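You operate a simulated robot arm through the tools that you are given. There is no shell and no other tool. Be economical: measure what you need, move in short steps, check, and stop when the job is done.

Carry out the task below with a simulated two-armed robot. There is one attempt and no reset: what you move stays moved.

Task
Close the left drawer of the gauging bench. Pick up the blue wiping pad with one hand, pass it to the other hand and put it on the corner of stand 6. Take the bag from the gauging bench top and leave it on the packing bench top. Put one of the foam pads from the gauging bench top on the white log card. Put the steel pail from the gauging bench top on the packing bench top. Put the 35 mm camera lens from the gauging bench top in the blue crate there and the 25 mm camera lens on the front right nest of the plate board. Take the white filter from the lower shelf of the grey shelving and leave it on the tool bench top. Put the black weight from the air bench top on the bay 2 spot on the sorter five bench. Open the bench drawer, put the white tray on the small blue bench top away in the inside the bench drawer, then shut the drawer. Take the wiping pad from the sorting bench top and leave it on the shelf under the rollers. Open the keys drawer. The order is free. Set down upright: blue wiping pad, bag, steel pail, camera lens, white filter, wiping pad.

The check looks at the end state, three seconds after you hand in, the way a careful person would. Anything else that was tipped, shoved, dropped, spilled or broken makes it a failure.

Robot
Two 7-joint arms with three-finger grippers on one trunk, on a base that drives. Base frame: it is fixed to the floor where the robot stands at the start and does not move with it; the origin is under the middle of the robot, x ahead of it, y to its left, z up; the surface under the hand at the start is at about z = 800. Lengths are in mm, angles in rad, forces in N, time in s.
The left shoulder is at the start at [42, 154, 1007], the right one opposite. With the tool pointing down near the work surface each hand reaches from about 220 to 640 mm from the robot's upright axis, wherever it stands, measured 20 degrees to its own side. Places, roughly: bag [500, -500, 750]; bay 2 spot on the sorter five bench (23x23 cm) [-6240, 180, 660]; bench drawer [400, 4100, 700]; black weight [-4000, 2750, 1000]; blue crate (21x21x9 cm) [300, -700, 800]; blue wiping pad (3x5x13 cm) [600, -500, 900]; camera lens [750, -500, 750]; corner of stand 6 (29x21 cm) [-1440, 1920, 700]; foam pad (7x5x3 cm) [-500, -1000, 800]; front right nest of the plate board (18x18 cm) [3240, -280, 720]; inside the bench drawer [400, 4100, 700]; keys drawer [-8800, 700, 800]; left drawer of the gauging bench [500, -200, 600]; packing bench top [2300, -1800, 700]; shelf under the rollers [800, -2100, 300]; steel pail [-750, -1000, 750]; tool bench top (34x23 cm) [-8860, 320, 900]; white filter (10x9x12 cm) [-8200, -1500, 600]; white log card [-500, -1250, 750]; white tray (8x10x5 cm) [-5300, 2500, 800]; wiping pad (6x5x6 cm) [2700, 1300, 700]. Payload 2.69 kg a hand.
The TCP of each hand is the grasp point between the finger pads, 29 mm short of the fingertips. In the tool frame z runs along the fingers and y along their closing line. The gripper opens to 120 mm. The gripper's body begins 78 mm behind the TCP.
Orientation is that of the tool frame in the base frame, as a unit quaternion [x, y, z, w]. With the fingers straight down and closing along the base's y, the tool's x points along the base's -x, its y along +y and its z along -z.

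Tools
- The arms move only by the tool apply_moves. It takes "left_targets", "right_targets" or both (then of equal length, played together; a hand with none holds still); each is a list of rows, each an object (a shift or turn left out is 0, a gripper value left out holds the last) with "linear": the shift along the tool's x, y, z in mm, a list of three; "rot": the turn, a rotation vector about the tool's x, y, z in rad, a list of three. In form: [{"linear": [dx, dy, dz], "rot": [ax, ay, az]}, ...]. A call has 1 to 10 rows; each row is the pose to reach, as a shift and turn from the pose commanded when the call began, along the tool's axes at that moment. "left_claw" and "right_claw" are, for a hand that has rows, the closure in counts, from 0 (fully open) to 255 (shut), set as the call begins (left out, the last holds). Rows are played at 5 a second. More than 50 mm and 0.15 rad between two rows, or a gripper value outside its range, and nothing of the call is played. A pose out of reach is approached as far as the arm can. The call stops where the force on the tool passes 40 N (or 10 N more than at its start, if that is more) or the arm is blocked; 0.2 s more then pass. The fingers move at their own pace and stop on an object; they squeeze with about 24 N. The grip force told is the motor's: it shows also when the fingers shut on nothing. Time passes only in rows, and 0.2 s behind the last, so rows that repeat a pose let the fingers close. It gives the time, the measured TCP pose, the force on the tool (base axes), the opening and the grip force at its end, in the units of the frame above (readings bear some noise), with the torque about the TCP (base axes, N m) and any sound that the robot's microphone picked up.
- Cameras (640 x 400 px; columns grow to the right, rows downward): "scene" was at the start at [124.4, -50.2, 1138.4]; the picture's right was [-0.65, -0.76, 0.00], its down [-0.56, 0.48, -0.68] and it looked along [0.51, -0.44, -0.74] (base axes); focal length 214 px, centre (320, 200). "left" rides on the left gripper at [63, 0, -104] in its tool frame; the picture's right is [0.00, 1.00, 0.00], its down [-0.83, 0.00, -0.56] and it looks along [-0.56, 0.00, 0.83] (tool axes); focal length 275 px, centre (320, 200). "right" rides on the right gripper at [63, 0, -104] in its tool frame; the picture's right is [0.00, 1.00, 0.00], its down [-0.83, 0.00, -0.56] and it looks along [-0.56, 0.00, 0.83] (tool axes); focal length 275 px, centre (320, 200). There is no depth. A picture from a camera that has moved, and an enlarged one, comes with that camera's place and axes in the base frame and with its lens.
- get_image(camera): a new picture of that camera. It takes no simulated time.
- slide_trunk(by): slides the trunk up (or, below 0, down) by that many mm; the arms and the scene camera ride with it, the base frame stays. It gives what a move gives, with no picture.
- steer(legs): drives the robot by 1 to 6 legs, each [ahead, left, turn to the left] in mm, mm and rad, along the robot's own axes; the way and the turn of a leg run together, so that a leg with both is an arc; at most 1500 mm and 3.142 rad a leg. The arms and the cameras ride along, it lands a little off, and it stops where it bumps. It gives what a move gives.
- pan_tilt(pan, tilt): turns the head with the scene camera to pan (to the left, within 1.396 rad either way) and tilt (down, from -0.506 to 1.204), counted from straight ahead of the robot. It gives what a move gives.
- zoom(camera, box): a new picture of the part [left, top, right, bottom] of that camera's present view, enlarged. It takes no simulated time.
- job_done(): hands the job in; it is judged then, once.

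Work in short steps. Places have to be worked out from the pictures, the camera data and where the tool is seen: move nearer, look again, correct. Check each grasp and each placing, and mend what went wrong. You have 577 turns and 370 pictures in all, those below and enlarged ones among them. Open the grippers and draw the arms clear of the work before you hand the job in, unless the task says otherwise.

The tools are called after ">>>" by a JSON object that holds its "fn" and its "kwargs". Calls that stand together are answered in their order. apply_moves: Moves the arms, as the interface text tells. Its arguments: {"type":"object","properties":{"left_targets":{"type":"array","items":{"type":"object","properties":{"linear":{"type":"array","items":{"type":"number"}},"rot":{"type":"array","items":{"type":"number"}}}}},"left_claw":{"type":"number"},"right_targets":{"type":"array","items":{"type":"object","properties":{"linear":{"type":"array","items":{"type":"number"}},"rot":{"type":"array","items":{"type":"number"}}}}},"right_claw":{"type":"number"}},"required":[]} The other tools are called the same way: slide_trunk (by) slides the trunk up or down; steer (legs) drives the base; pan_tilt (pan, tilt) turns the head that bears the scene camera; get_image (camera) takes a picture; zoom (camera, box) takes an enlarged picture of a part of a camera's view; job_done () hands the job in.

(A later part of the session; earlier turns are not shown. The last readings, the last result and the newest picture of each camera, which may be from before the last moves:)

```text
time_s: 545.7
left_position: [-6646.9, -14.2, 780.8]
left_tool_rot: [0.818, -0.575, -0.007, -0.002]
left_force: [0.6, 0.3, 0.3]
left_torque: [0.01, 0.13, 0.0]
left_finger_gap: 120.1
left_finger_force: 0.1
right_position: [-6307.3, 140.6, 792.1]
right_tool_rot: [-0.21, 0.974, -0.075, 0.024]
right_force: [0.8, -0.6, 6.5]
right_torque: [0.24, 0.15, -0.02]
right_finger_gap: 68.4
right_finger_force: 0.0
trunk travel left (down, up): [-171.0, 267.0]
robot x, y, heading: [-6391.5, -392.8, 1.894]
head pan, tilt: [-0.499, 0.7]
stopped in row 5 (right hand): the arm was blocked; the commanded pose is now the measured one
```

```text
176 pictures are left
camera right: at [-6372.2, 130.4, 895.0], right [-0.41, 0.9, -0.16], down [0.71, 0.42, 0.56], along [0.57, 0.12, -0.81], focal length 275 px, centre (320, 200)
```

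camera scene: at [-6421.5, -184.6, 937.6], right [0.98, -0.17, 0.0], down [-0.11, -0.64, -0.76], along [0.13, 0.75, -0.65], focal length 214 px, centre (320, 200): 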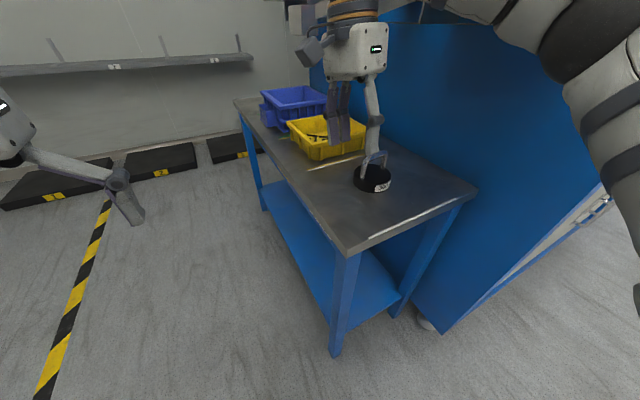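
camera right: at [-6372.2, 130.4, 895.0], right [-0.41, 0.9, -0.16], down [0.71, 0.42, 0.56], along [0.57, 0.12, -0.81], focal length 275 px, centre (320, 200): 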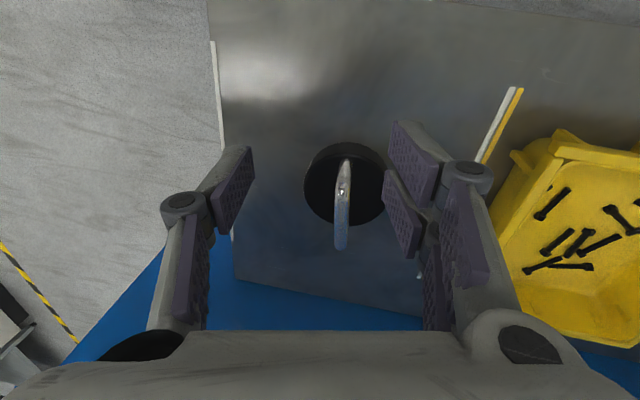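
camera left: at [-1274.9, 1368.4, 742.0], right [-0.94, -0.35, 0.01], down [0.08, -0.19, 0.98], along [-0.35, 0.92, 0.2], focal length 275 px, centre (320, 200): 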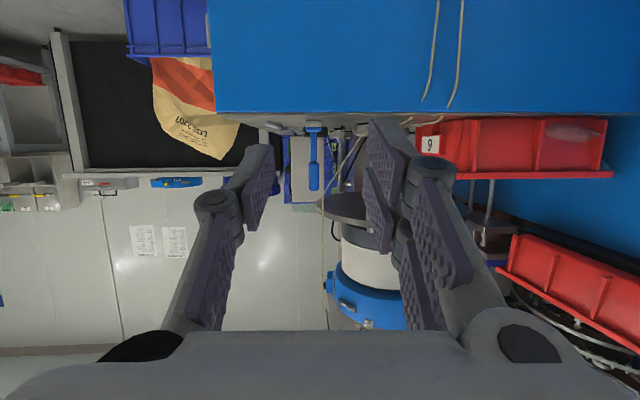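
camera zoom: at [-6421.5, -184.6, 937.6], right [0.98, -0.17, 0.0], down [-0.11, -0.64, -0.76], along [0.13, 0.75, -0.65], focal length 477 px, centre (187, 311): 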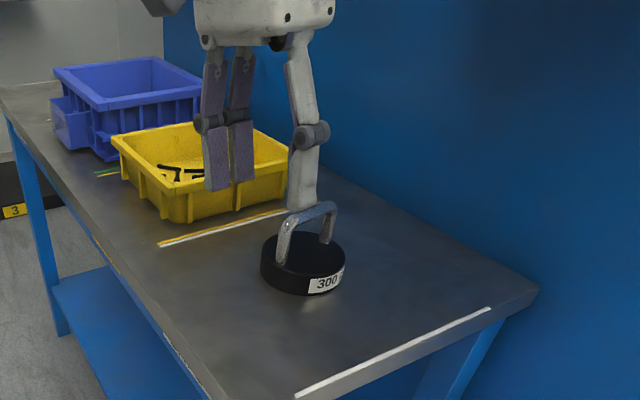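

Weight is upright and central in the bay, fingers clear above. I move the hand left at this height to free the elbow.

>>> {"fn": "apply_moves", "kwargs": {"right_targets": [{"linear": [35, 0, 0]}, {"linear": [70, 0, 0]}, {"linear": [105, 0, 0]}, {"linear": [140, 0, 0]}]}}

>>> {"fn": "steer", "kwargs": {"legs": [[-60, 40, 0], [-250, 0, 0]]}}

>>> {"fn": "get_image", "kwargs": {"camera": "scene"}}

```text
time_s: 546.7
left_position: [-6645.9, -16.3, 777.6]
left_tool_rot: [0.818, -0.575, -0.007, -0.002]
left_force: [-0.4, -0.3, 0.0]
left_torque: [0.0, 0.0, 0.04]
left_finger_gap: 119.9
left_finger_force: 0.1
right_position: [-6432.5, 84.4, 786.1]
right_tool_rot: [-0.21, 0.975, -0.075, 0.022]
right_force: [-0.9, 0.6, -0.5]
right_torque: [0.02, -0.05, 0.05]
right_finger_gap: 68.3
right_finger_force: 0.0
trunk travel left (down, up): [-171.0, 267.0]
robot x, y, heading: [-6392.1, -392.9, 1.894]
head pan, tilt: [-0.499, 0.7]
```

```text
time_s: 549.1
left_position: [-6584.2, -325.2, 778.4]
left_tool_rot: [0.818, -0.576, -0.007, -0.003]
left_force: [0.0, -0.2, 0.2]
left_torque: [0.03, 0.0, 0.02]
left_finger_gap: 119.8
left_finger_force: 0.0
right_position: [-6371.4, -224.1, 785.8]
right_tool_rot: [-0.209, 0.975, -0.075, 0.023]
right_force: [1.2, -1.4, 1.0]
right_torque: [0.02, -0.02, 0.02]
right_finger_gap: 68.1
right_finger_force: 0.1
trunk travel left (down, up): [-171.0, 267.0]
robot x, y, heading: [-6334.3, -702.1, 1.893]
head pan, tilt: [-0.499, 0.7]
```

```text
175 pictures are left
camera scene: at [-6358.6, -494.1, 934.8], right [0.98, -0.17, 0.0], down [-0.11, -0.63, -0.77], along [0.13, 0.75, -0.64], focal length 214 px, centre (320, 200)
```

scene: 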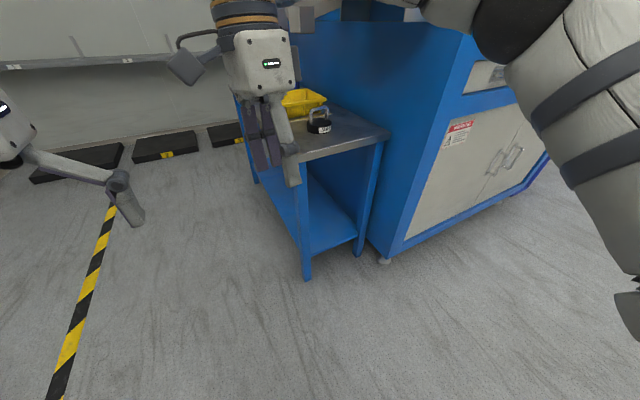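

Weight task done. I straighten the right hand and raise the trunk, then look for the grey shelving.

>>> {"fn": "apply_moves", "kwargs": {"right_targets": [{"rot": [-0.08, 0, 0]}, {"rot": [-0.154, 0, 0]}, {"rot": [-0.154, 0, 0], "linear": [-40, 0, 0]}, {"rot": [-0.154, 0, 0], "linear": [-80, 0, 0]}, {"rot": [-0.154, 0, 0], "linear": [-120, 0, 0]}], "right_claw": 0}}

>>> {"fn": "apply_moves", "kwargs": {"right_targets": [{"rot": [0, 0, -0.147]}, {"rot": [0, 0, -0.294]}, {"rot": [0, 0, -0.441]}, {"rot": [0, 0, -0.588]}, {"rot": [0, 0, -0.735]}, {"rot": [0, 0, -0.882]}, {"rot": [0, 0, -1.029]}, {"rot": [0, 0, -1.176]}, {"rot": [0, 0, -1.323]}, {"rot": [0, 0, -1.47]}]}}

>>> {"fn": "slide_trunk", "kwargs": {"by": 200}}

>>> {"fn": "steer", "kwargs": {"legs": [[-150, 0, 1.25]]}}

>>> {"fn": "pan_tilt", "kwargs": {"pan": 0.2, "tilt": 0.3}}

>>> {"fn": "get_image", "kwargs": {"camera": "scene"}}

```text
time_s: 550.3
left_position: [-6585.1, -323.8, 776.9]
left_tool_rot: [0.818, -0.576, -0.006, -0.002]
left_force: [-0.1, -0.2, -0.3]
left_torque: [0.03, -0.01, 0.03]
left_finger_gap: 120.1
left_finger_force: 0.1
right_position: [-6261.4, -173.3, 788.2]
right_tool_rot: [-0.211, 0.977, -0.001, 0.007]
right_force: [-0.3, 0.8, 0.6]
right_torque: [-0.03, 0.0, -0.04]
right_finger_gap: 120.1
right_finger_force: 0.1
trunk travel left (down, up): [-171.0, 267.0]
robot x, y, heading: [-6335.3, -701.0, 1.894]
head pan, tilt: [-0.499, 0.7]
```

```text
time_s: 552.5
left_position: [-6584.5, -323.5, 777.7]
left_tool_rot: [0.818, -0.576, -0.007, -0.003]
left_force: [0.1, 0.3, 0.0]
left_torque: [0.0, -0.01, 0.0]
left_finger_gap: 119.9
left_finger_force: 0.0
right_position: [-6263.0, -174.6, 787.1]
right_tool_rot: [0.813, -0.583, 0.004, -0.006]
right_force: [0.0, -0.5, -0.3]
right_torque: [-0.02, -0.01, 0.02]
right_finger_gap: 119.9
right_finger_force: 0.1
trunk travel left (down, up): [-171.0, 267.0]
robot x, y, heading: [-6333.8, -699.2, 1.893]
head pan, tilt: [-0.499, 0.7]
```

```text
time_s: 554.7
left_position: [-6584.6, -325.4, 976.9]
left_tool_rot: [0.818, -0.575, -0.006, -0.003]
left_force: [-0.4, 0.5, 0.5]
left_torque: [-0.01, 0.0, -0.01]
left_finger_gap: 120.1
left_finger_force: 0.1
right_position: [-6262.4, -173.8, 986.7]
right_tool_rot: [0.812, -0.584, 0.005, -0.005]
right_force: [-0.3, -0.5, -0.2]
right_torque: [-0.02, -0.03, -0.01]
right_finger_gap: 120.0
right_finger_force: 0.0
trunk travel left (down, up): [-371.0, 67.0]
robot x, y, heading: [-6333.8, -699.0, 1.892]
head pan, tilt: [-0.499, 0.7]
```

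```text
time_s: 558.2
left_position: [-6654.7, -902.7, 977.5]
left_tool_rot: [1.0, 0.012, -0.007, 0.002]
left_force: [-0.7, 0.3, 0.2]
left_torque: [-0.01, 0.0, 0.02]
left_finger_gap: 119.8
left_finger_force: 0.1
right_position: [-6695.1, -547.9, 988.1]
right_tool_rot: [1.0, 0.001, 0.0, -0.007]
right_force: [-0.8, -0.1, 0.1]
right_torque: [0.02, -0.02, 0.0]
right_finger_gap: 119.9
right_finger_force: 0.2
trunk travel left (down, up): [-371.0, 67.0]
robot x, y, heading: [-6215.4, -781.7, -3.142]
head pan, tilt: [-0.499, 0.7]
```

```text
time_s: 559.3
left_position: [-6654.0, -902.5, 977.8]
left_tool_rot: [1.0, 0.011, -0.007, 0.001]
left_force: [-0.9, 0.2, -0.7]
left_torque: [0.0, 0.0, 0.0]
left_finger_gap: 120.0
left_finger_force: 0.0
right_position: [-6693.9, -548.7, 986.7]
right_tool_rot: [1.0, 0.001, 0.001, -0.007]
right_force: [0.4, 1.1, 0.2]
right_torque: [0.02, 0.0, -0.04]
right_finger_gap: 119.9
right_finger_force: 0.1
trunk travel left (down, up): [-371.0, 67.0]
robot x, y, heading: [-6215.1, -780.9, -3.145]
head pan, tilt: [0.201, 0.3]
```

```text
174 pictures are left
camera scene: at [-6375.6, -799.8, 1180.7], right [-0.2, 0.98, 0.0], down [0.29, 0.06, -0.96], along [-0.94, -0.19, -0.3], focal length 214 px, centre (320, 200)
```

scene: 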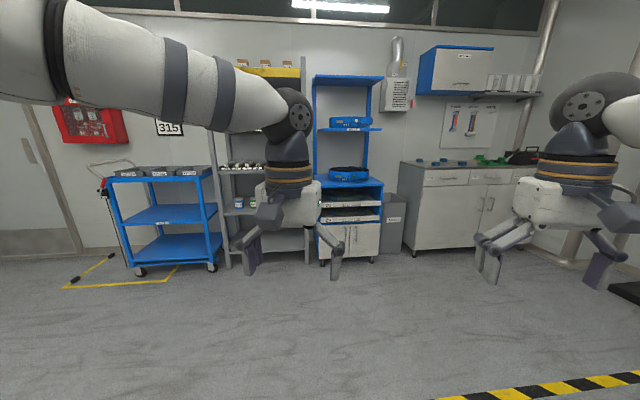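

Shelving is ahead-left, tool bench ahead-right. I drive toward the shelving.

>>> {"fn": "steer", "kwargs": {"legs": [[900, 480, 0]]}}

>>> {"fn": "pan_tilt", "kwargs": {"pan": 0.05, "tilt": 0.5}}

>>> {"fn": "get_image", "kwargs": {"camera": "scene"}}

```text
time_s: 564.5
left_position: [-7540.9, -1395.3, 977.2]
left_tool_rot: [1.0, 0.016, -0.008, 0.002]
left_force: [0.9, 0.6, -0.3]
left_torque: [0.01, -0.01, 0.0]
left_finger_gap: 120.0
left_finger_force: 0.1
right_position: [-7583.8, -1041.4, 986.3]
right_tool_rot: [1.0, 0.004, 0.001, -0.007]
right_force: [0.1, -0.4, -0.1]
right_torque: [-0.03, 0.0, 0.02]
right_finger_gap: 120.0
right_finger_force: 0.1
trunk travel left (down, up): [-371.0, 67.0]
robot x, y, heading: [-7103.5, -1268.9, -3.129]
head pan, tilt: [0.201, 0.3]
```

```text
time_s: 565.2
left_position: [-7541.2, -1395.1, 977.7]
left_tool_rot: [1.0, 0.015, -0.007, 0.002]
left_force: [-0.1, -0.5, 0.8]
left_torque: [-0.01, 0.0, -0.01]
left_finger_gap: 119.9
left_finger_force: 0.0
right_position: [-7582.8, -1041.7, 986.0]
right_tool_rot: [1.0, 0.004, 0.001, -0.006]
right_force: [-0.3, -0.6, 0.5]
right_torque: [0.01, 0.0, 0.02]
right_finger_gap: 119.7
right_finger_force: 0.0
trunk travel left (down, up): [-371.0, 67.0]
robot x, y, heading: [-7106.8, -1272.7, -3.131]
head pan, tilt: [0.051, 0.499]
```

```text
173 pictures are left
camera scene: at [-7261.6, -1276.9, 1162.4], right [-0.06, 1.0, 0.0], down [0.48, 0.03, -0.88], along [-0.88, -0.05, -0.48], focal length 214 px, centre (320, 200)
```

scene: 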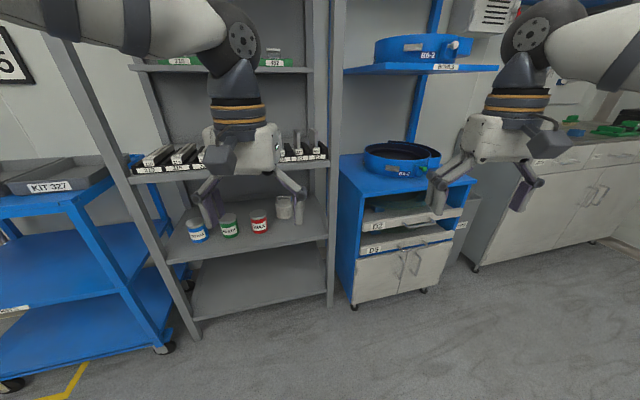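

>>> {"fn": "zoom", "kwargs": {"camera": "scene", "box": [160, 120, 340, 280]}}

```text
2.50 times, centred on (250, 200) of scene
camera zoom: at [-7261.6, -1276.9, 1162.4], right [-0.06, 1.0, 0.0], down [0.48, 0.03, -0.88], along [-0.88, -0.05, -0.48], focal length 536 px, centre (495, 200)
```

zoom: 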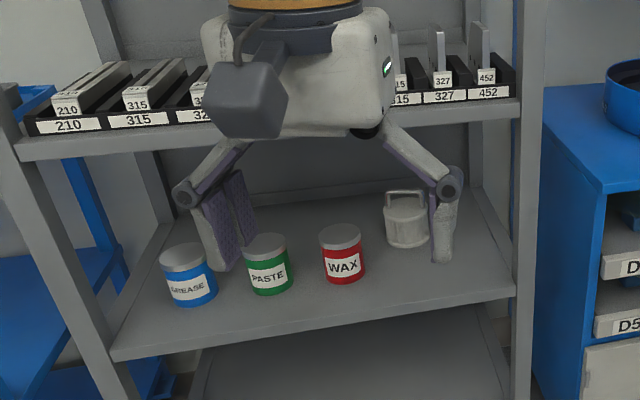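

The white filter (canister with top handle) is at ≈[-8187,-1512] on the shelf at z≈550; opening above it ~350 mm. The shelf faces heading −2.83, so I square up, tuck the left hand, lower the trunk and pitch the right hand forward.

>>> {"fn": "steer", "kwargs": {"legs": [[0, 0, 0.3], [250, 15, 0]]}}

>>> {"fn": "slide_trunk", "kwargs": {"by": -230}}

>>> {"fn": "apply_moves", "kwargs": {"left_targets": [{"linear": [20, 10, 0]}, {"linear": [40, 20, 0]}, {"linear": [55, 30, 0]}, {"linear": [70, 40, 0]}, {"linear": [70, 40, 0]}, {"linear": [70, 40, 0]}, {"linear": [70, 40, 0]}, {"linear": [70, 40, 0]}], "right_targets": [{"linear": [0, 8, 15], "rot": [0, -0.13, 0]}, {"linear": [0, 16, 30], "rot": [0, -0.26, 0]}, {"linear": [0, 24, 45], "rot": [0, -0.39, 0]}, {"linear": [0, 32, 60], "rot": [0, -0.52, 0]}, {"linear": [0, 40, 75], "rot": [0, -0.65, 0]}, {"linear": [0, 48, 90], "rot": [0, -0.78, 0]}, {"linear": [0, 56, 110], "rot": [0, -0.91, 0]}, {"linear": [0, 64, 130], "rot": [0, -1.05, 0]}]}}

>>> {"fn": "get_image", "kwargs": {"camera": "right"}}

>>> {"fn": "get_image", "kwargs": {"camera": "scene"}}

```text
time_s: 568.0
left_position: [-7718.2, -1609.0, 977.7]
left_tool_rot: [0.986, 0.165, -0.006, 0.003]
left_force: [0.3, -0.4, -0.3]
left_torque: [0.01, -0.02, -0.03]
left_finger_gap: 119.9
left_finger_force: 0.1
right_position: [-7863.4, -1285.7, 987.0]
right_tool_rot: [0.988, 0.155, -0.001, -0.008]
right_force: [-0.2, 0.2, -0.2]
right_torque: [0.02, -0.04, 0.02]
right_finger_gap: 119.8
right_finger_force: 0.1
trunk travel left (down, up): [-371.0, 67.0]
robot x, y, heading: [-7342.8, -1361.1, -2.828]
head pan, tilt: [0.051, 0.499]
```

```text
time_s: 570.5
left_position: [-7716.4, -1608.9, 748.0]
left_tool_rot: [0.986, 0.165, -0.007, 0.004]
left_force: [0.3, -0.6, 0.4]
left_torque: [0.05, 0.0, 0.0]
left_finger_gap: 120.0
left_finger_force: 0.1
right_position: [-7861.9, -1283.9, 758.2]
right_tool_rot: [0.988, 0.154, 0.0, -0.008]
right_force: [-0.6, 0.6, 0.6]
right_torque: [-0.01, -0.01, -0.02]
right_finger_gap: 120.3
right_finger_force: 0.0
trunk travel left (down, up): [-141.0, 297.0]
robot x, y, heading: [-7337.4, -1363.2, -2.834]
head pan, tilt: [0.051, 0.499]
```

```text
time_s: 572.3
left_position: [-7637.3, -1624.5, 746.1]
left_tool_rot: [0.986, 0.165, -0.007, 0.003]
left_force: [-0.5, 0.1, -0.4]
left_torque: [0.01, -0.02, -0.02]
left_finger_gap: 120.2
left_finger_force: 0.0
right_position: [-7867.4, -1357.4, 621.4]
right_tool_rot: [0.855, 0.138, -0.495, 0.073]
right_force: [1.0, -0.1, 0.0]
right_torque: [0.0, 0.02, -0.01]
right_finger_gap: 119.8
right_finger_force: 0.1
right hand out of reach, approached as far as the arm can: row 7, 8
trunk travel left (down, up): [-141.0, 297.0]
robot x, y, heading: [-7338.4, -1361.8, -2.831]
head pan, tilt: [0.051, 0.499]
```

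```text
171 pictures are left
camera right: at [-7750.9, -1319.9, 618.9], right [0.31, -0.95, -0.02], down [0.07, 0.01, 1.0], along [-0.95, -0.31, 0.07], focal length 275 px, centre (320, 200)
```

right: 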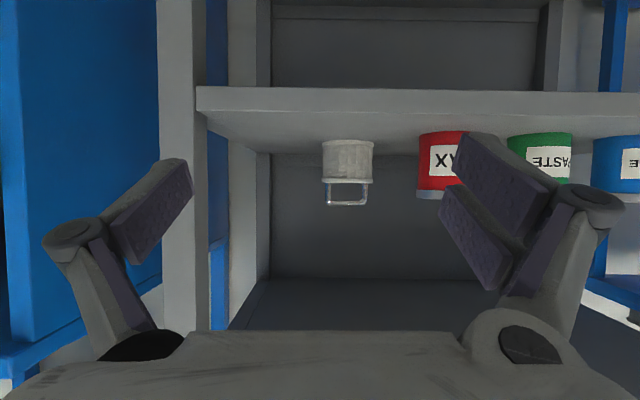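

```text
170 pictures are left
camera scene: at [-7554.6, -1436.1, 918.3], right [-0.35, 0.94, 0.0], down [0.45, 0.17, -0.88], along [-0.82, -0.31, -0.48], focal length 214 px, centre (320, 200)
```

scene: 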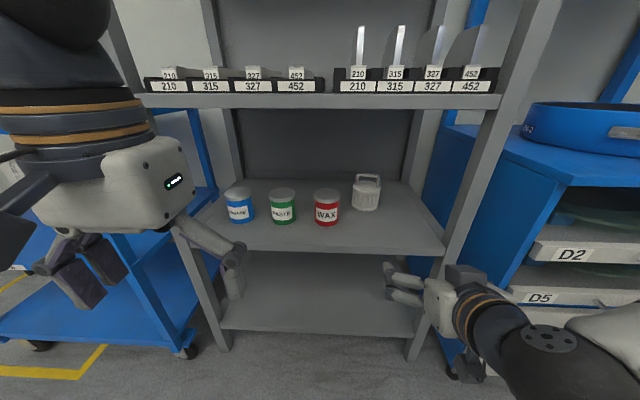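

Filter: base z≈549, body ≈87 mm wide, centred 50 mm left of my hand line, 352 mm ahead. I align, lower to z≈590 and drive in.

>>> {"fn": "apply_moves", "kwargs": {"right_targets": [{"linear": [13, 25, 7]}, {"linear": [27, 50, 15]}]}}

>>> {"fn": "steer", "kwargs": {"legs": [[230, 0, 0]]}}

>>> {"fn": "get_image", "kwargs": {"camera": "right"}}

>>> {"fn": "get_image", "kwargs": {"camera": "scene"}}

```text
time_s: 572.9
left_position: [-7636.8, -1625.2, 746.0]
left_tool_rot: [0.986, 0.166, -0.006, 0.002]
left_force: [0.0, 0.2, 0.0]
left_torque: [-0.02, 0.0, 0.0]
left_finger_gap: 120.0
left_finger_force: 0.1
right_position: [-7850.6, -1405.2, 588.8]
right_tool_rot: [0.855, 0.137, -0.495, 0.072]
right_force: [0.4, 0.1, 0.4]
right_torque: [-0.02, 0.0, -0.03]
right_finger_gap: 119.9
right_finger_force: 0.0
trunk travel left (down, up): [-141.0, 297.0]
robot x, y, heading: [-7334.1, -1363.7, -2.831]
head pan, tilt: [0.051, 0.499]
```

```text
time_s: 574.6
left_position: [-7857.8, -1696.1, 745.3]
left_tool_rot: [0.986, 0.166, -0.006, 0.003]
left_force: [-0.5, 0.4, 0.2]
left_torque: [-0.02, 0.03, 0.01]
left_finger_gap: 120.2
left_finger_force: 0.0
right_position: [-8071.9, -1478.2, 589.6]
right_tool_rot: [0.855, 0.138, -0.495, 0.073]
right_force: [0.0, 0.0, -0.3]
right_torque: [0.01, 0.02, 0.02]
right_finger_gap: 120.2
right_finger_force: 0.1
trunk travel left (down, up): [-141.0, 297.0]
robot x, y, heading: [-7560.0, -1435.5, -2.826]
head pan, tilt: [0.051, 0.499]
```

```text
169 pictures are left
camera right: at [-7956.1, -1439.9, 587.0], right [0.31, -0.95, -0.02], down [0.07, 0.0, 1.0], along [-0.95, -0.31, 0.07], focal length 275 px, centre (320, 200)
```

right: 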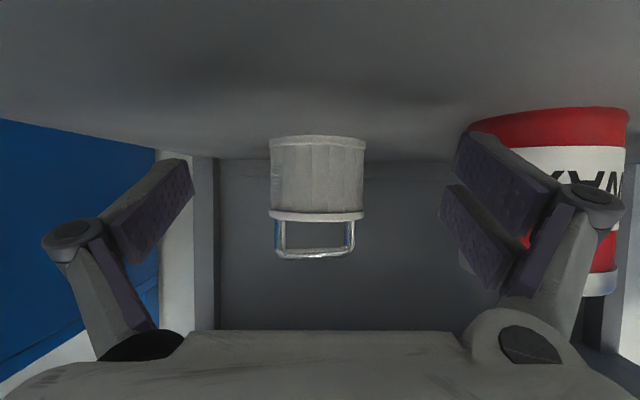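

```text
168 pictures are left
camera scene: at [-7775.4, -1507.9, 918.4], right [-0.36, 0.93, 0.0], down [0.45, 0.17, -0.88], along [-0.82, -0.31, -0.48], focal length 214 px, centre (320, 200)
```

scene: 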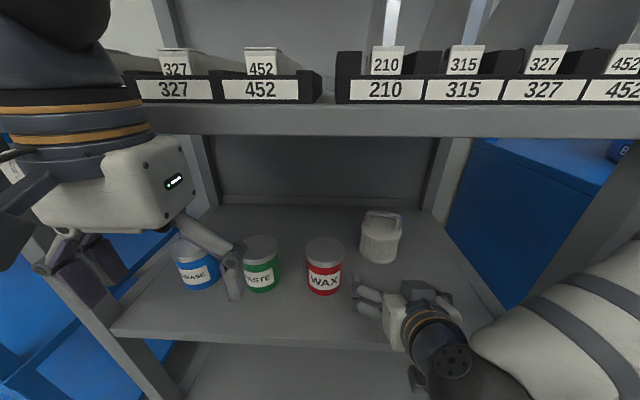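

The filter is dead ahead; the left finger is close to the WAX can, so I narrow the opening to ~100 mm before advancing.

>>> {"fn": "apply_moves", "kwargs": {"right_targets": [{"linear": [0, -3, 0]}, {"linear": [0, -3, 0]}], "right_claw": 42}}

>>> {"fn": "apply_moves", "kwargs": {"right_targets": [{"linear": [-20, 0, 35]}, {"linear": [-40, 0, 69]}, {"linear": [-55, 0, 95]}]}}

>>> {"fn": "get_image", "kwargs": {"camera": "right"}}

```text
time_s: 575.2
left_position: [-7856.8, -1697.9, 746.3]
left_tool_rot: [0.986, 0.166, -0.006, 0.003]
left_force: [0.5, 0.4, -0.5]
left_torque: [0.03, 0.0, 0.02]
left_finger_gap: 120.1
left_finger_force: 0.1
right_position: [-8073.0, -1476.1, 589.2]
right_tool_rot: [0.854, 0.139, -0.496, 0.073]
right_force: [-0.6, -0.4, -0.3]
right_torque: [0.01, 0.01, 0.01]
right_finger_gap: 100.2
right_finger_force: 0.0
trunk travel left (down, up): [-141.0, 297.0]
robot x, y, heading: [-7558.3, -1432.5, -2.83]
head pan, tilt: [0.051, 0.499]
```

```text
time_s: 576.0
left_position: [-7858.0, -1697.3, 745.8]
left_tool_rot: [0.986, 0.166, -0.007, 0.002]
left_force: [-0.1, 1.6, -0.2]
left_torque: [-0.03, -0.01, -0.01]
left_finger_gap: 120.2
left_finger_force: 0.1
right_position: [-8178.5, -1509.7, 589.2]
right_tool_rot: [0.855, 0.139, -0.494, 0.072]
right_force: [0.5, 0.0, -0.9]
right_torque: [0.01, -0.02, 0.01]
right_finger_gap: 100.1
right_finger_force: 0.0
trunk travel left (down, up): [-141.0, 297.0]
robot x, y, heading: [-7559.9, -1437.7, -2.822]
head pan, tilt: [0.051, 0.499]
```

```text
167 pictures are left
camera right: at [-8062.3, -1470.9, 587.2], right [0.31, -0.95, -0.02], down [0.07, 0.0, 1.0], along [-0.95, -0.31, 0.07], focal length 275 px, centre (320, 200)
```

right: 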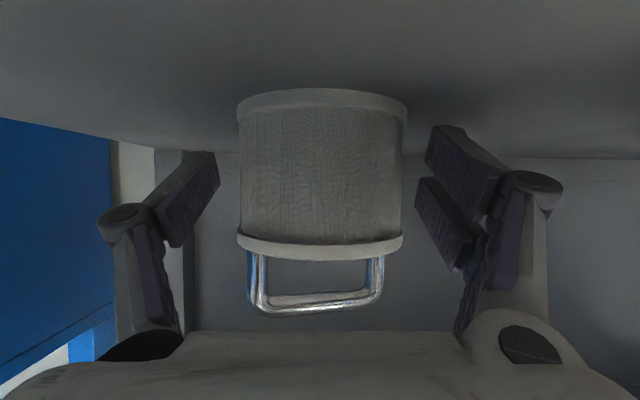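

Nearly centred; 18 mm further then close.

>>> {"fn": "apply_moves", "kwargs": {"right_targets": [{"linear": [-5, 0, 8]}, {"linear": [-9, 0, 16]}]}}

>>> {"fn": "apply_moves", "kwargs": {"right_targets": [{}, {}, {}], "right_claw": 255}}

>>> {"fn": "apply_moves", "kwargs": {"right_targets": [{"linear": [-17, 0, -10]}, {"linear": [-30, 0, -18]}]}}

>>> {"fn": "get_image", "kwargs": {"camera": "right"}}

```text
time_s: 576.6
left_position: [-7857.2, -1696.4, 745.4]
left_tool_rot: [0.986, 0.166, -0.007, 0.002]
left_force: [-0.7, 0.4, -0.4]
left_torque: [-0.01, 0.02, 0.0]
left_finger_gap: 119.9
left_finger_force: 0.1
right_position: [-8194.2, -1514.4, 590.4]
right_tool_rot: [0.855, 0.138, -0.495, 0.072]
right_force: [0.0, -0.7, 0.0]
right_torque: [0.0, -0.01, -0.01]
right_finger_gap: 99.9
right_finger_force: 0.0
trunk travel left (down, up): [-141.0, 297.0]
robot x, y, heading: [-7561.1, -1435.7, -2.832]
head pan, tilt: [0.051, 0.499]
```

```text
time_s: 577.4
left_position: [-7857.4, -1697.4, 745.2]
left_tool_rot: [0.986, 0.165, -0.007, 0.003]
left_force: [-0.8, -0.4, -0.2]
left_torque: [0.01, -0.02, 0.03]
left_finger_gap: 119.9
left_finger_force: 0.0
right_position: [-8195.0, -1514.9, 590.2]
right_tool_rot: [0.855, 0.138, -0.495, 0.072]
right_force: [-1.5, -1.0, 2.2]
right_torque: [-0.13, 0.0, -0.01]
right_finger_gap: 89.5
right_finger_force: 24.1
trunk travel left (down, up): [-141.0, 297.0]
robot x, y, heading: [-7560.2, -1432.2, -2.824]
head pan, tilt: [0.051, 0.499]
```

```text
time_s: 578.0
left_position: [-7857.8, -1697.4, 746.6]
left_tool_rot: [0.986, 0.165, -0.005, 0.003]
left_force: [-0.1, 0.0, -0.6]
left_torque: [0.01, -0.02, -0.04]
left_finger_gap: 120.0
left_finger_force: 0.1
right_position: [-8193.2, -1514.4, 625.3]
right_tool_rot: [0.855, 0.138, -0.494, 0.072]
right_force: [-0.6, 0.1, -1.6]
right_torque: [0.0, -0.04, 0.02]
right_finger_gap: 89.6
right_finger_force: 23.9
trunk travel left (down, up): [-141.0, 297.0]
robot x, y, heading: [-7559.2, -1435.0, -2.825]
head pan, tilt: [0.051, 0.499]
```

```text
166 pictures are left
camera right: at [-8078.3, -1476.3, 622.3], right [0.31, -0.95, -0.02], down [0.07, 0.0, 1.0], along [-0.95, -0.31, 0.07], focal length 275 px, centre (320, 200)
```

right: 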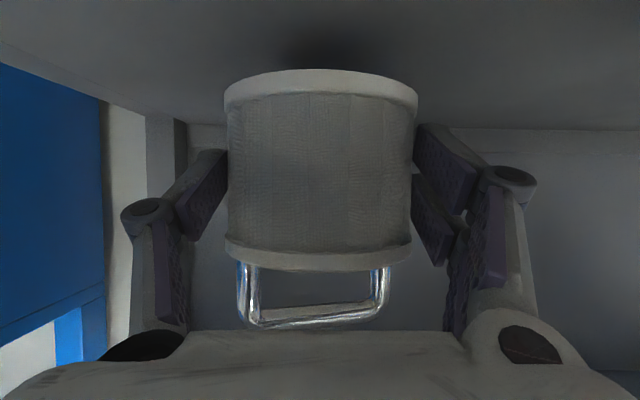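

Filter held upright. I back straight out, raise the trunk and look toward the tool bench.

>>> {"fn": "steer", "kwargs": {"legs": [[-450, 0, 0]]}}

>>> {"fn": "slide_trunk", "kwargs": {"by": 290}}

>>> {"fn": "steer", "kwargs": {"legs": [[0, -900, 0]]}}

>>> {"fn": "pan_tilt", "kwargs": {"pan": -0.45, "tilt": 0.4}}

>>> {"fn": "get_image", "kwargs": {"camera": "scene"}}

```text
time_s: 580.7
left_position: [-7431.1, -1559.3, 746.1]
left_tool_rot: [0.986, 0.166, -0.007, 0.003]
left_force: [0.5, -0.1, -0.3]
left_torque: [-0.01, -0.03, 0.02]
left_finger_gap: 119.8
left_finger_force: 0.0
right_position: [-7768.7, -1377.3, 624.8]
right_tool_rot: [0.855, 0.138, -0.495, 0.073]
right_force: [0.6, 0.0, -1.1]
right_torque: [0.02, -0.01, 0.04]
right_finger_gap: 89.3
right_finger_force: 23.7
trunk travel left (down, up): [-141.0, 297.0]
robot x, y, heading: [-7131.8, -1298.3, -2.831]
head pan, tilt: [0.051, 0.499]
```

```text
time_s: 583.6
left_position: [-7432.7, -1559.8, 1035.6]
left_tool_rot: [0.986, 0.166, -0.006, 0.003]
left_force: [0.4, -0.5, -0.2]
left_torque: [0.01, -0.04, -0.02]
left_finger_gap: 119.8
left_finger_force: 0.0
right_position: [-7769.4, -1377.3, 913.7]
right_tool_rot: [0.855, 0.138, -0.495, 0.072]
right_force: [-0.6, -0.5, -2.1]
right_torque: [0.02, -0.01, 0.01]
right_finger_gap: 89.6
right_finger_force: 24.2
trunk travel left (down, up): [-431.0, 7.0]
robot x, y, heading: [-7130.4, -1295.2, -2.827]
head pan, tilt: [0.051, 0.499]
```

```text
time_s: 590.9
left_position: [-7711.8, -702.7, 1035.7]
left_tool_rot: [0.985, 0.17, -0.007, 0.002]
left_force: [-0.1, -0.8, -0.2]
left_torque: [-0.02, -0.03, 0.03]
left_finger_gap: 120.1
left_finger_force: 0.0
right_position: [-8050.0, -522.1, 914.0]
right_tool_rot: [0.854, 0.142, -0.495, 0.075]
right_force: [-0.3, 0.0, -1.6]
right_torque: [0.03, -0.05, -0.03]
right_finger_gap: 89.3
right_finger_force: 23.7
trunk travel left (down, up): [-431.0, 7.0]
robot x, y, heading: [-7415.6, -436.4, -2.819]
head pan, tilt: [0.051, 0.499]
```

```text
time_s: 591.9
left_position: [-7711.9, -702.4, 1036.8]
left_tool_rot: [0.985, 0.17, -0.007, 0.003]
left_force: [0.1, 0.1, -0.3]
left_torque: [0.01, 0.01, -0.02]
left_finger_gap: 120.1
left_finger_force: 0.1
right_position: [-8051.0, -524.0, 914.4]
right_tool_rot: [0.854, 0.142, -0.495, 0.075]
right_force: [1.0, -0.2, -1.8]
right_torque: [0.03, -0.07, 0.02]
right_finger_gap: 89.5
right_finger_force: 24.1
trunk travel left (down, up): [-431.0, 7.0]
robot x, y, heading: [-7416.5, -433.3, -2.821]
head pan, tilt: [-0.45, 0.4]
```

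```text
165 pictures are left
camera scene: at [-7517.4, -427.0, 1241.0], right [0.13, 0.99, 0.0], down [0.39, -0.05, -0.92], along [-0.91, 0.12, -0.39], focal length 214 px, centre (320, 200)
```

scene: 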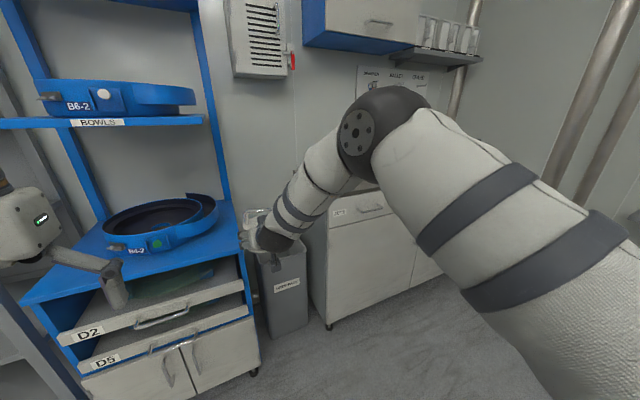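

>>> {"fn": "steer", "kwargs": {"legs": [[0, -900, 0]]}}

>>> {"fn": "pan_tilt", "kwargs": {"pan": 0.1, "tilt": 0.45}}

>>> {"fn": "get_image", "kwargs": {"camera": "scene"}}

>>> {"fn": "get_image", "kwargs": {"camera": "left"}}

```text
time_s: 599.1
left_position: [-7994.5, 146.9, 1036.3]
left_tool_rot: [0.985, 0.17, -0.006, 0.003]
left_force: [0.3, 0.2, -0.4]
left_torque: [0.01, 0.01, 0.02]
left_finger_gap: 120.0
left_finger_force: 0.0
right_position: [-8333.5, 325.8, 914.8]
right_tool_rot: [0.854, 0.142, -0.495, 0.074]
right_force: [0.5, -0.2, -1.0]
right_torque: [0.0, -0.05, 0.0]
right_finger_gap: 89.7
right_finger_force: 24.4
trunk travel left (down, up): [-431.0, 7.0]
robot x, y, heading: [-7698.1, 409.3, -2.822]
head pan, tilt: [-0.45, 0.4]
```

```text
time_s: 600.1
left_position: [-7994.2, 146.0, 1036.3]
left_tool_rot: [0.985, 0.171, -0.007, 0.002]
left_force: [-1.1, 0.1, -0.6]
left_torque: [-0.03, 0.02, -0.02]
left_finger_gap: 120.1
left_finger_force: 0.1
right_position: [-8333.6, 327.2, 914.5]
right_tool_rot: [0.855, 0.141, -0.494, 0.074]
right_force: [-0.2, 0.0, -1.4]
right_torque: [0.0, -0.03, 0.03]
right_finger_gap: 89.5
right_finger_force: 23.4
trunk travel left (down, up): [-431.0, 7.0]
robot x, y, heading: [-7696.7, 412.4, -2.817]
head pan, tilt: [0.099, 0.45]
```

```text
164 pictures are left
camera scene: at [-7792.2, 372.3, 1236.3], right [-0.41, 0.91, 0.0], down [0.4, 0.18, -0.9], along [-0.82, -0.37, -0.44], focal length 214 px, centre (320, 200)
```

scene: 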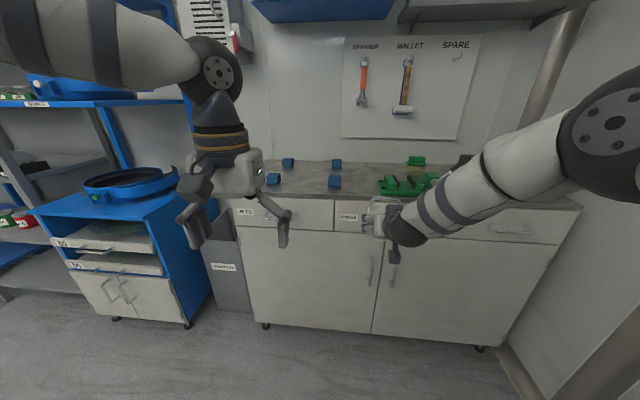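

```text
163 pictures are left
camera left: at [-7934.5, 167.9, 1140.1], right [0.33, -0.94, 0.0], down [-0.78, -0.27, 0.57], along [-0.53, -0.19, -0.82], focal length 275 px, centre (320, 200)
```

left: 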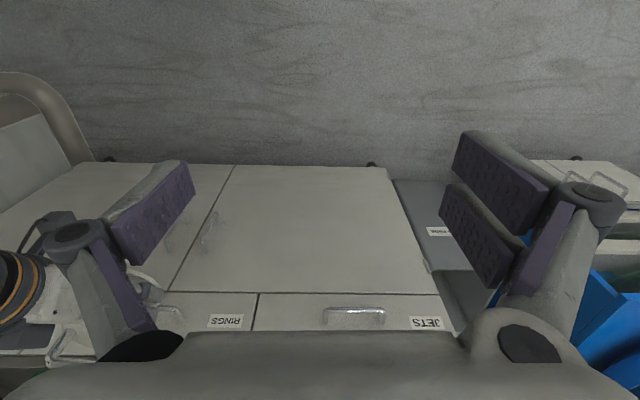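

>>> {"fn": "zoom", "kwargs": {"camera": "scene", "box": [230, 130, 490, 250]}}

```text
2.46 times, centred on (360, 190) of scene
camera zoom: at [-7792.2, 372.3, 1236.3], right [-0.41, 0.91, 0.0], down [0.4, 0.18, -0.9], along [-0.82, -0.37, -0.44], focal length 528 px, centre (222, 225)
```

zoom: 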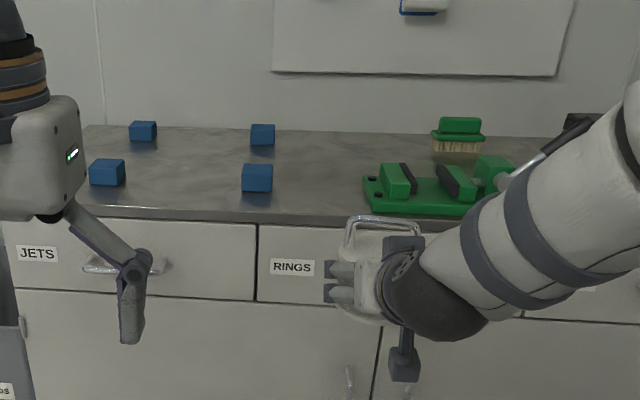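

I'll first set the filter down on the clear strip left of the vise, then regrasp it vertically to place it inside the target area behind the vise. I raise the hand and drive in.

>>> {"fn": "apply_moves", "kwargs": {"right_targets": [{"linear": [-28, 0, -16]}, {"linear": [-56, 0, -33]}]}}

>>> {"fn": "steer", "kwargs": {"legs": [[200, 55, 0]]}}

>>> {"fn": "pan_tilt", "kwargs": {"pan": -0.1, "tilt": 0.55}}

>>> {"fn": "get_image", "kwargs": {"camera": "scene"}}

>>> {"fn": "get_image", "kwargs": {"camera": "left"}}

```text
time_s: 600.7
left_position: [-7994.6, 146.0, 1037.1]
left_tool_rot: [0.985, 0.17, -0.007, 0.002]
left_force: [-0.5, 0.2, 0.3]
left_torque: [-0.01, 0.05, 0.0]
left_finger_gap: 119.9
left_finger_force: 0.1
right_position: [-8329.7, 326.7, 980.7]
right_tool_rot: [0.854, 0.142, -0.494, 0.074]
right_force: [0.1, 0.0, -1.9]
right_torque: [-0.01, 0.0, 0.0]
right_finger_gap: 89.4
right_finger_force: 24.2
trunk travel left (down, up): [-431.0, 7.0]
robot x, y, heading: [-7701.3, 411.7, -2.82]
head pan, tilt: [0.099, 0.45]
```

```text
time_s: 602.3
left_position: [-8169.9, 29.8, 1035.5]
left_tool_rot: [0.986, 0.169, -0.007, 0.003]
left_force: [-0.7, -1.0, 0.8]
left_torque: [0.03, -0.01, -0.01]
left_finger_gap: 119.9
left_finger_force: 0.1
right_position: [-8505.1, 212.0, 980.0]
right_tool_rot: [0.855, 0.14, -0.494, 0.073]
right_force: [0.5, -0.2, -1.1]
right_torque: [0.0, -0.04, -0.03]
right_finger_gap: 89.4
right_finger_force: 23.8
trunk travel left (down, up): [-431.0, 7.0]
robot x, y, heading: [-7871.3, 300.2, -2.822]
head pan, tilt: [0.099, 0.45]
```

```text
time_s: 603.0
left_position: [-8167.9, 30.4, 1036.8]
left_tool_rot: [0.985, 0.17, -0.007, 0.003]
left_force: [-0.2, 1.2, -0.2]
left_torque: [-0.01, 0.02, 0.01]
left_finger_gap: 119.9
left_finger_force: 0.0
right_position: [-8504.0, 211.3, 980.2]
right_tool_rot: [0.855, 0.141, -0.495, 0.073]
right_force: [-0.8, -0.4, -1.9]
right_torque: [0.01, -0.03, 0.0]
right_finger_gap: 89.4
right_finger_force: 24.5
trunk travel left (down, up): [-431.0, 7.0]
robot x, y, heading: [-7870.8, 298.4, -2.824]
head pan, tilt: [-0.099, 0.55]
```

```text
161 pictures are left
camera scene: at [-7968.8, 274.2, 1227.3], right [-0.22, 0.98, 0.0], down [0.51, 0.11, -0.85], along [-0.83, -0.19, -0.52], focal length 214 px, centre (320, 200)
```

scene: 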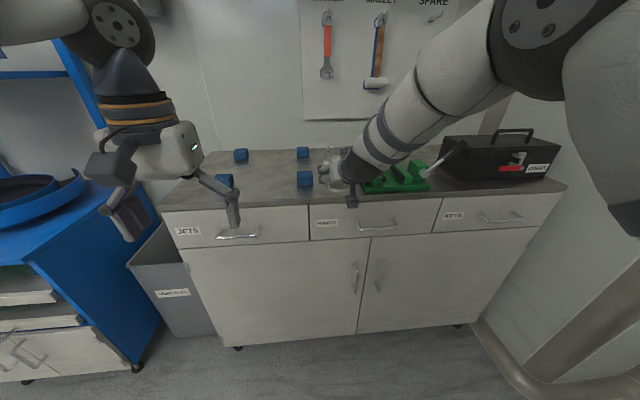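

```text
160 pictures are left
camera left: at [-8107.8, 52.4, 1140.2], right [0.33, -0.94, 0.0], down [-0.78, -0.27, 0.57], along [-0.53, -0.19, -0.82], focal length 275 px, centre (320, 200)
```

left: 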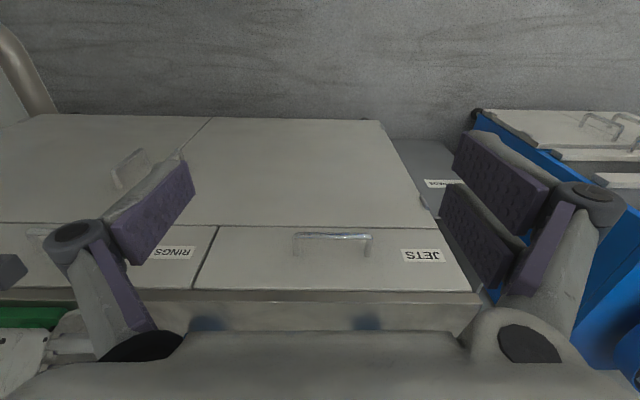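

Bench top is z≈900 and the KEYS drawer is at right. The path between block and vise is clear; I drive the remaining 222 mm.

>>> {"fn": "steer", "kwargs": {"legs": [[222, 0, 0]]}}

>>> {"fn": "get_image", "kwargs": {"camera": "scene"}}

>>> {"fn": "get_image", "kwargs": {"camera": "left"}}

```text
time_s: 604.8
left_position: [-8384.8, -38.2, 1036.3]
left_tool_rot: [0.986, 0.167, -0.006, 0.003]
left_force: [0.6, -1.1, -0.9]
left_torque: [0.0, -0.03, 0.02]
left_finger_gap: 120.0
left_finger_force: 0.1
right_position: [-8719.2, 142.7, 979.4]
right_tool_rot: [0.854, 0.14, -0.495, 0.074]
right_force: [-0.6, 0.2, -0.8]
right_torque: [-0.01, 0.0, 0.02]
right_finger_gap: 89.4
right_finger_force: 24.0
trunk travel left (down, up): [-431.0, 7.0]
robot x, y, heading: [-8087.1, 221.4, -2.825]
head pan, tilt: [-0.099, 0.55]
```

```text
159 pictures are left
camera scene: at [-8184.0, 203.6, 1227.2], right [-0.22, 0.98, 0.0], down [0.51, 0.11, -0.85], along [-0.83, -0.18, -0.52], focal length 214 px, centre (320, 200)
```

scene: 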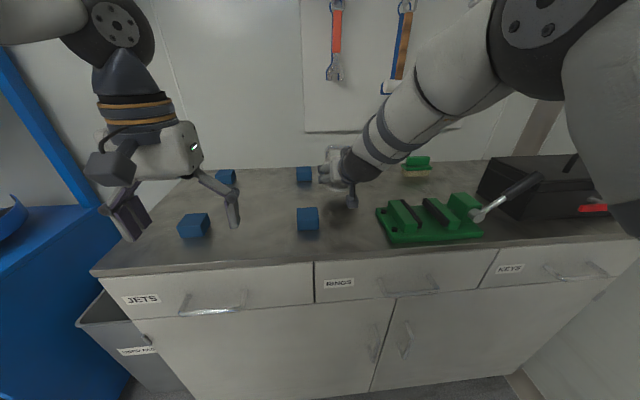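

```text
158 pictures are left
camera left: at [-8323.6, -17.9, 1140.1], right [0.33, -0.95, 0.0], down [-0.78, -0.27, 0.57], along [-0.54, -0.19, -0.82], focal length 275 px, centre (320, 200)
```

left: 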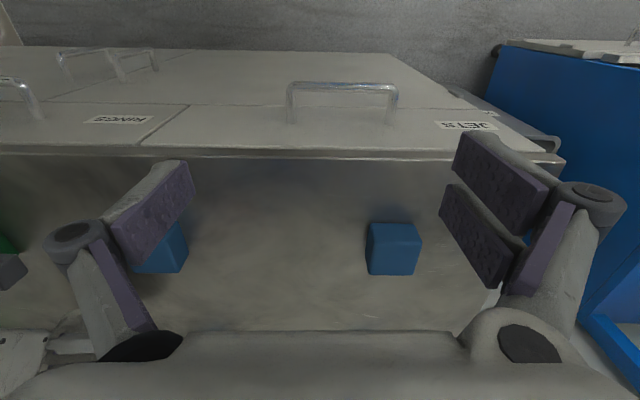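

Placing deeper (behind the vise) lets the pitched hand clear it directly. I go forward 130 mm, then strafe right 125 mm.

>>> {"fn": "steer", "kwargs": {"legs": [[132, 0, 0], [0, -125, 0]]}}

>>> {"fn": "get_image", "kwargs": {"camera": "scene"}}

>>> {"fn": "get_image", "kwargs": {"camera": "right"}}

```text
time_s: 607.3
left_position: [-8551.5, 36.9, 1035.6]
left_tool_rot: [0.986, 0.167, -0.006, 0.003]
left_force: [0.2, 0.7, 0.4]
left_torque: [0.01, -0.03, 0.02]
left_finger_gap: 120.1
left_finger_force: 0.0
right_position: [-8886.2, 217.3, 980.5]
right_tool_rot: [0.855, 0.139, -0.495, 0.073]
right_force: [0.5, -0.1, -2.2]
right_torque: [-0.01, -0.02, 0.02]
right_finger_gap: 89.2
right_finger_force: 23.9
trunk travel left (down, up): [-431.0, 7.0]
robot x, y, heading: [-8255.1, 298.5, -2.827]
head pan, tilt: [-0.099, 0.55]
```

```text
157 pictures are left
camera scene: at [-8350.4, 279.4, 1227.3], right [-0.22, 0.98, 0.0], down [0.51, 0.11, -0.85], along [-0.83, -0.18, -0.52], focal length 214 px, centre (320, 200)
```

scene: 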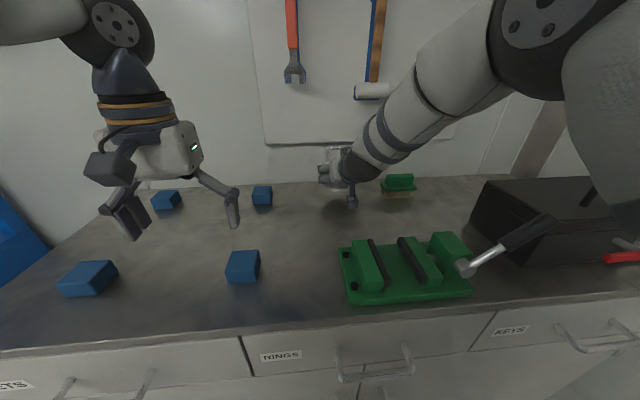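

```text
156 pictures are left
camera right: at [-8770.5, 257.1, 978.1], right [0.31, -0.95, -0.02], down [0.07, 0.0, 1.0], along [-0.95, -0.31, 0.07], focal length 275 px, centre (320, 200)
```

right: 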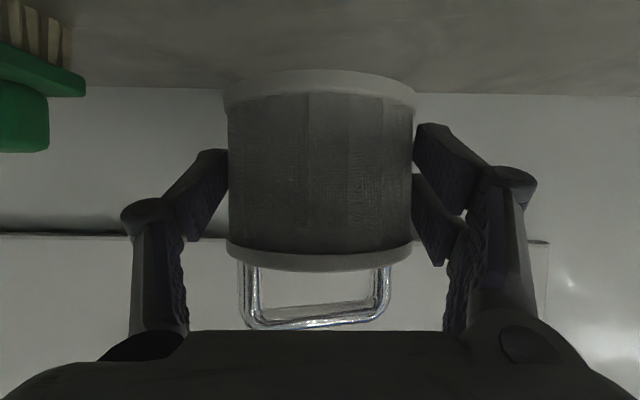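

Right over a clear spot inside the area. I lower gently to contact.

>>> {"fn": "apply_moves", "kwargs": {"right_targets": [{"linear": [10, 0, 6]}, {"linear": [18, 0, 11]}, {"linear": [25, 0, 14]}, {"linear": [30, 0, 17]}]}}

>>> {"fn": "apply_moves", "kwargs": {"right_targets": [{"linear": [4, 0, 2]}, {"linear": [8, 0, 4]}, {"linear": [12, 0, 7]}]}}

```text
time_s: 608.3
left_position: [-8550.8, 36.9, 1037.2]
left_tool_rot: [0.986, 0.167, -0.007, 0.003]
left_force: [-0.7, -0.4, 0.2]
left_torque: [0.01, 0.01, -0.02]
left_finger_gap: 120.0
left_finger_force: 0.0
right_position: [-8885.0, 217.9, 945.0]
right_tool_rot: [0.855, 0.14, -0.495, 0.073]
right_force: [-0.2, -0.6, -1.0]
right_torque: [-0.01, -0.03, -0.01]
right_finger_gap: 89.6
right_finger_force: 24.7
trunk travel left (down, up): [-431.0, 7.0]
robot x, y, heading: [-8253.1, 301.4, -2.826]
head pan, tilt: [-0.099, 0.55]
```

```text
time_s: 609.1
left_position: [-8549.8, 36.4, 1040.1]
left_tool_rot: [0.986, 0.167, -0.01, 0.003]
left_force: [0.2, -0.6, 0.0]
left_torque: [0.01, 0.01, -0.01]
left_finger_gap: 119.7
left_finger_force: 0.0
right_position: [-8885.5, 218.4, 939.0]
right_tool_rot: [0.851, 0.138, -0.501, 0.074]
right_force: [3.7, -0.9, 21.4]
right_torque: [-0.61, -0.23, -0.12]
right_finger_gap: 89.5
right_finger_force: 23.7
trunk travel left (down, up): [-431.0, 7.0]
robot x, y, heading: [-8252.8, 297.3, -2.822]
head pan, tilt: [-0.099, 0.55]
```

Contact (21 N). I relieve, open to ~105 mm, then retreat straight back along the hand's axis and up.

>>> {"fn": "apply_moves", "kwargs": {"right_targets": [{"linear": [-4, 0, -2]}]}}

>>> {"fn": "apply_moves", "kwargs": {"right_targets": [{}, {}, {}], "right_claw": 30}}

>>> {"fn": "apply_moves", "kwargs": {"right_targets": [{"linear": [0, 0, -35]}, {"linear": [0, 0, -75]}, {"linear": [0, 0, -115]}, {"linear": [-15, 0, -150]}]}}

>>> {"fn": "steer", "kwargs": {"legs": [[-250, 0, 0]]}}

>>> {"fn": "get_image", "kwargs": {"camera": "scene"}}

```text
time_s: 609.5
left_position: [-8550.1, 37.1, 1037.0]
left_tool_rot: [0.986, 0.168, -0.007, 0.004]
left_force: [0.5, 0.2, -0.9]
left_torque: [-0.02, 0.02, 0.01]
left_finger_gap: 120.1
left_finger_force: 0.0
right_position: [-8885.7, 217.8, 939.1]
right_tool_rot: [0.853, 0.139, -0.498, 0.073]
right_force: [-3.4, -2.3, 18.3]
right_torque: [-0.76, 0.67, -0.11]
right_finger_gap: 89.5
right_finger_force: 24.1
trunk travel left (down, up): [-431.0, 7.0]
robot x, y, heading: [-8251.3, 303.1, -2.829]
head pan, tilt: [-0.099, 0.55]
```

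```text
time_s: 610.3
left_position: [-8550.2, 36.6, 1036.9]
left_tool_rot: [0.986, 0.168, -0.007, 0.003]
left_force: [0.5, 0.0, 0.4]
left_torque: [-0.02, -0.02, -0.01]
left_finger_gap: 119.9
left_finger_force: 0.0
right_position: [-8886.5, 219.4, 935.0]
right_tool_rot: [0.855, 0.139, -0.494, 0.072]
right_force: [0.2, 0.3, 0.0]
right_torque: [-0.01, 0.0, 0.0]
right_finger_gap: 105.7
right_finger_force: 0.2
trunk travel left (down, up): [-431.0, 7.0]
robot x, y, heading: [-8254.1, 301.0, -2.827]
head pan, tilt: [-0.099, 0.55]
```

```text
time_s: 611.3
left_position: [-8550.8, 36.8, 1035.8]
left_tool_rot: [0.986, 0.168, -0.007, 0.003]
left_force: [-0.2, 0.7, 0.0]
left_torque: [0.0, 0.01, 0.01]
left_finger_gap: 120.1
left_finger_force: 0.1
right_position: [-8767.7, 255.2, 1026.1]
right_tool_rot: [0.854, 0.139, -0.495, 0.072]
right_force: [0.2, 0.7, -1.0]
right_torque: [0.05, -0.01, -0.02]
right_finger_gap: 106.0
right_finger_force: 0.0
trunk travel left (down, up): [-431.0, 7.0]
robot x, y, heading: [-8251.6, 299.0, -2.825]
head pan, tilt: [-0.099, 0.55]
```

```text
time_s: 613.1
left_position: [-8313.0, 114.4, 1035.8]
left_tool_rot: [0.986, 0.168, -0.006, 0.002]
left_force: [0.0, 0.3, 0.2]
left_torque: [0.0, 0.03, -0.03]
left_finger_gap: 120.1
left_finger_force: 0.0
right_position: [-8531.6, 332.8, 1023.8]
right_tool_rot: [0.854, 0.14, -0.495, 0.073]
right_force: [0.9, 0.5, 0.6]
right_torque: [0.0, -0.03, 0.01]
right_finger_gap: 105.4
right_finger_force: 0.0
trunk travel left (down, up): [-431.0, 7.0]
robot x, y, heading: [-8015.3, 380.7, -2.823]
head pan, tilt: [-0.099, 0.55]
```

```text
155 pictures are left
camera scene: at [-8112.1, 356.9, 1227.3], right [-0.21, 0.98, 0.0], down [0.51, 0.11, -0.85], along [-0.83, -0.18, -0.52], focal length 214 px, centre (320, 200)
```

scene: 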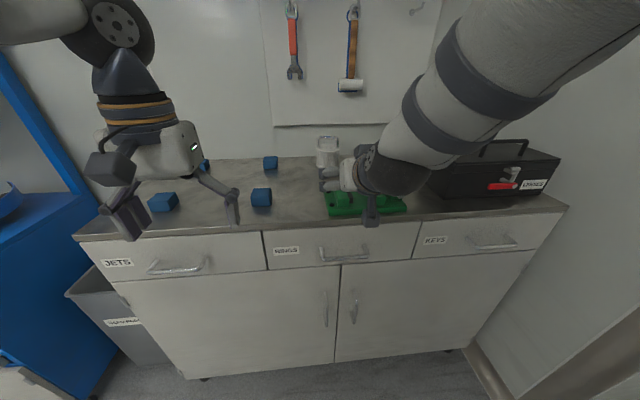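

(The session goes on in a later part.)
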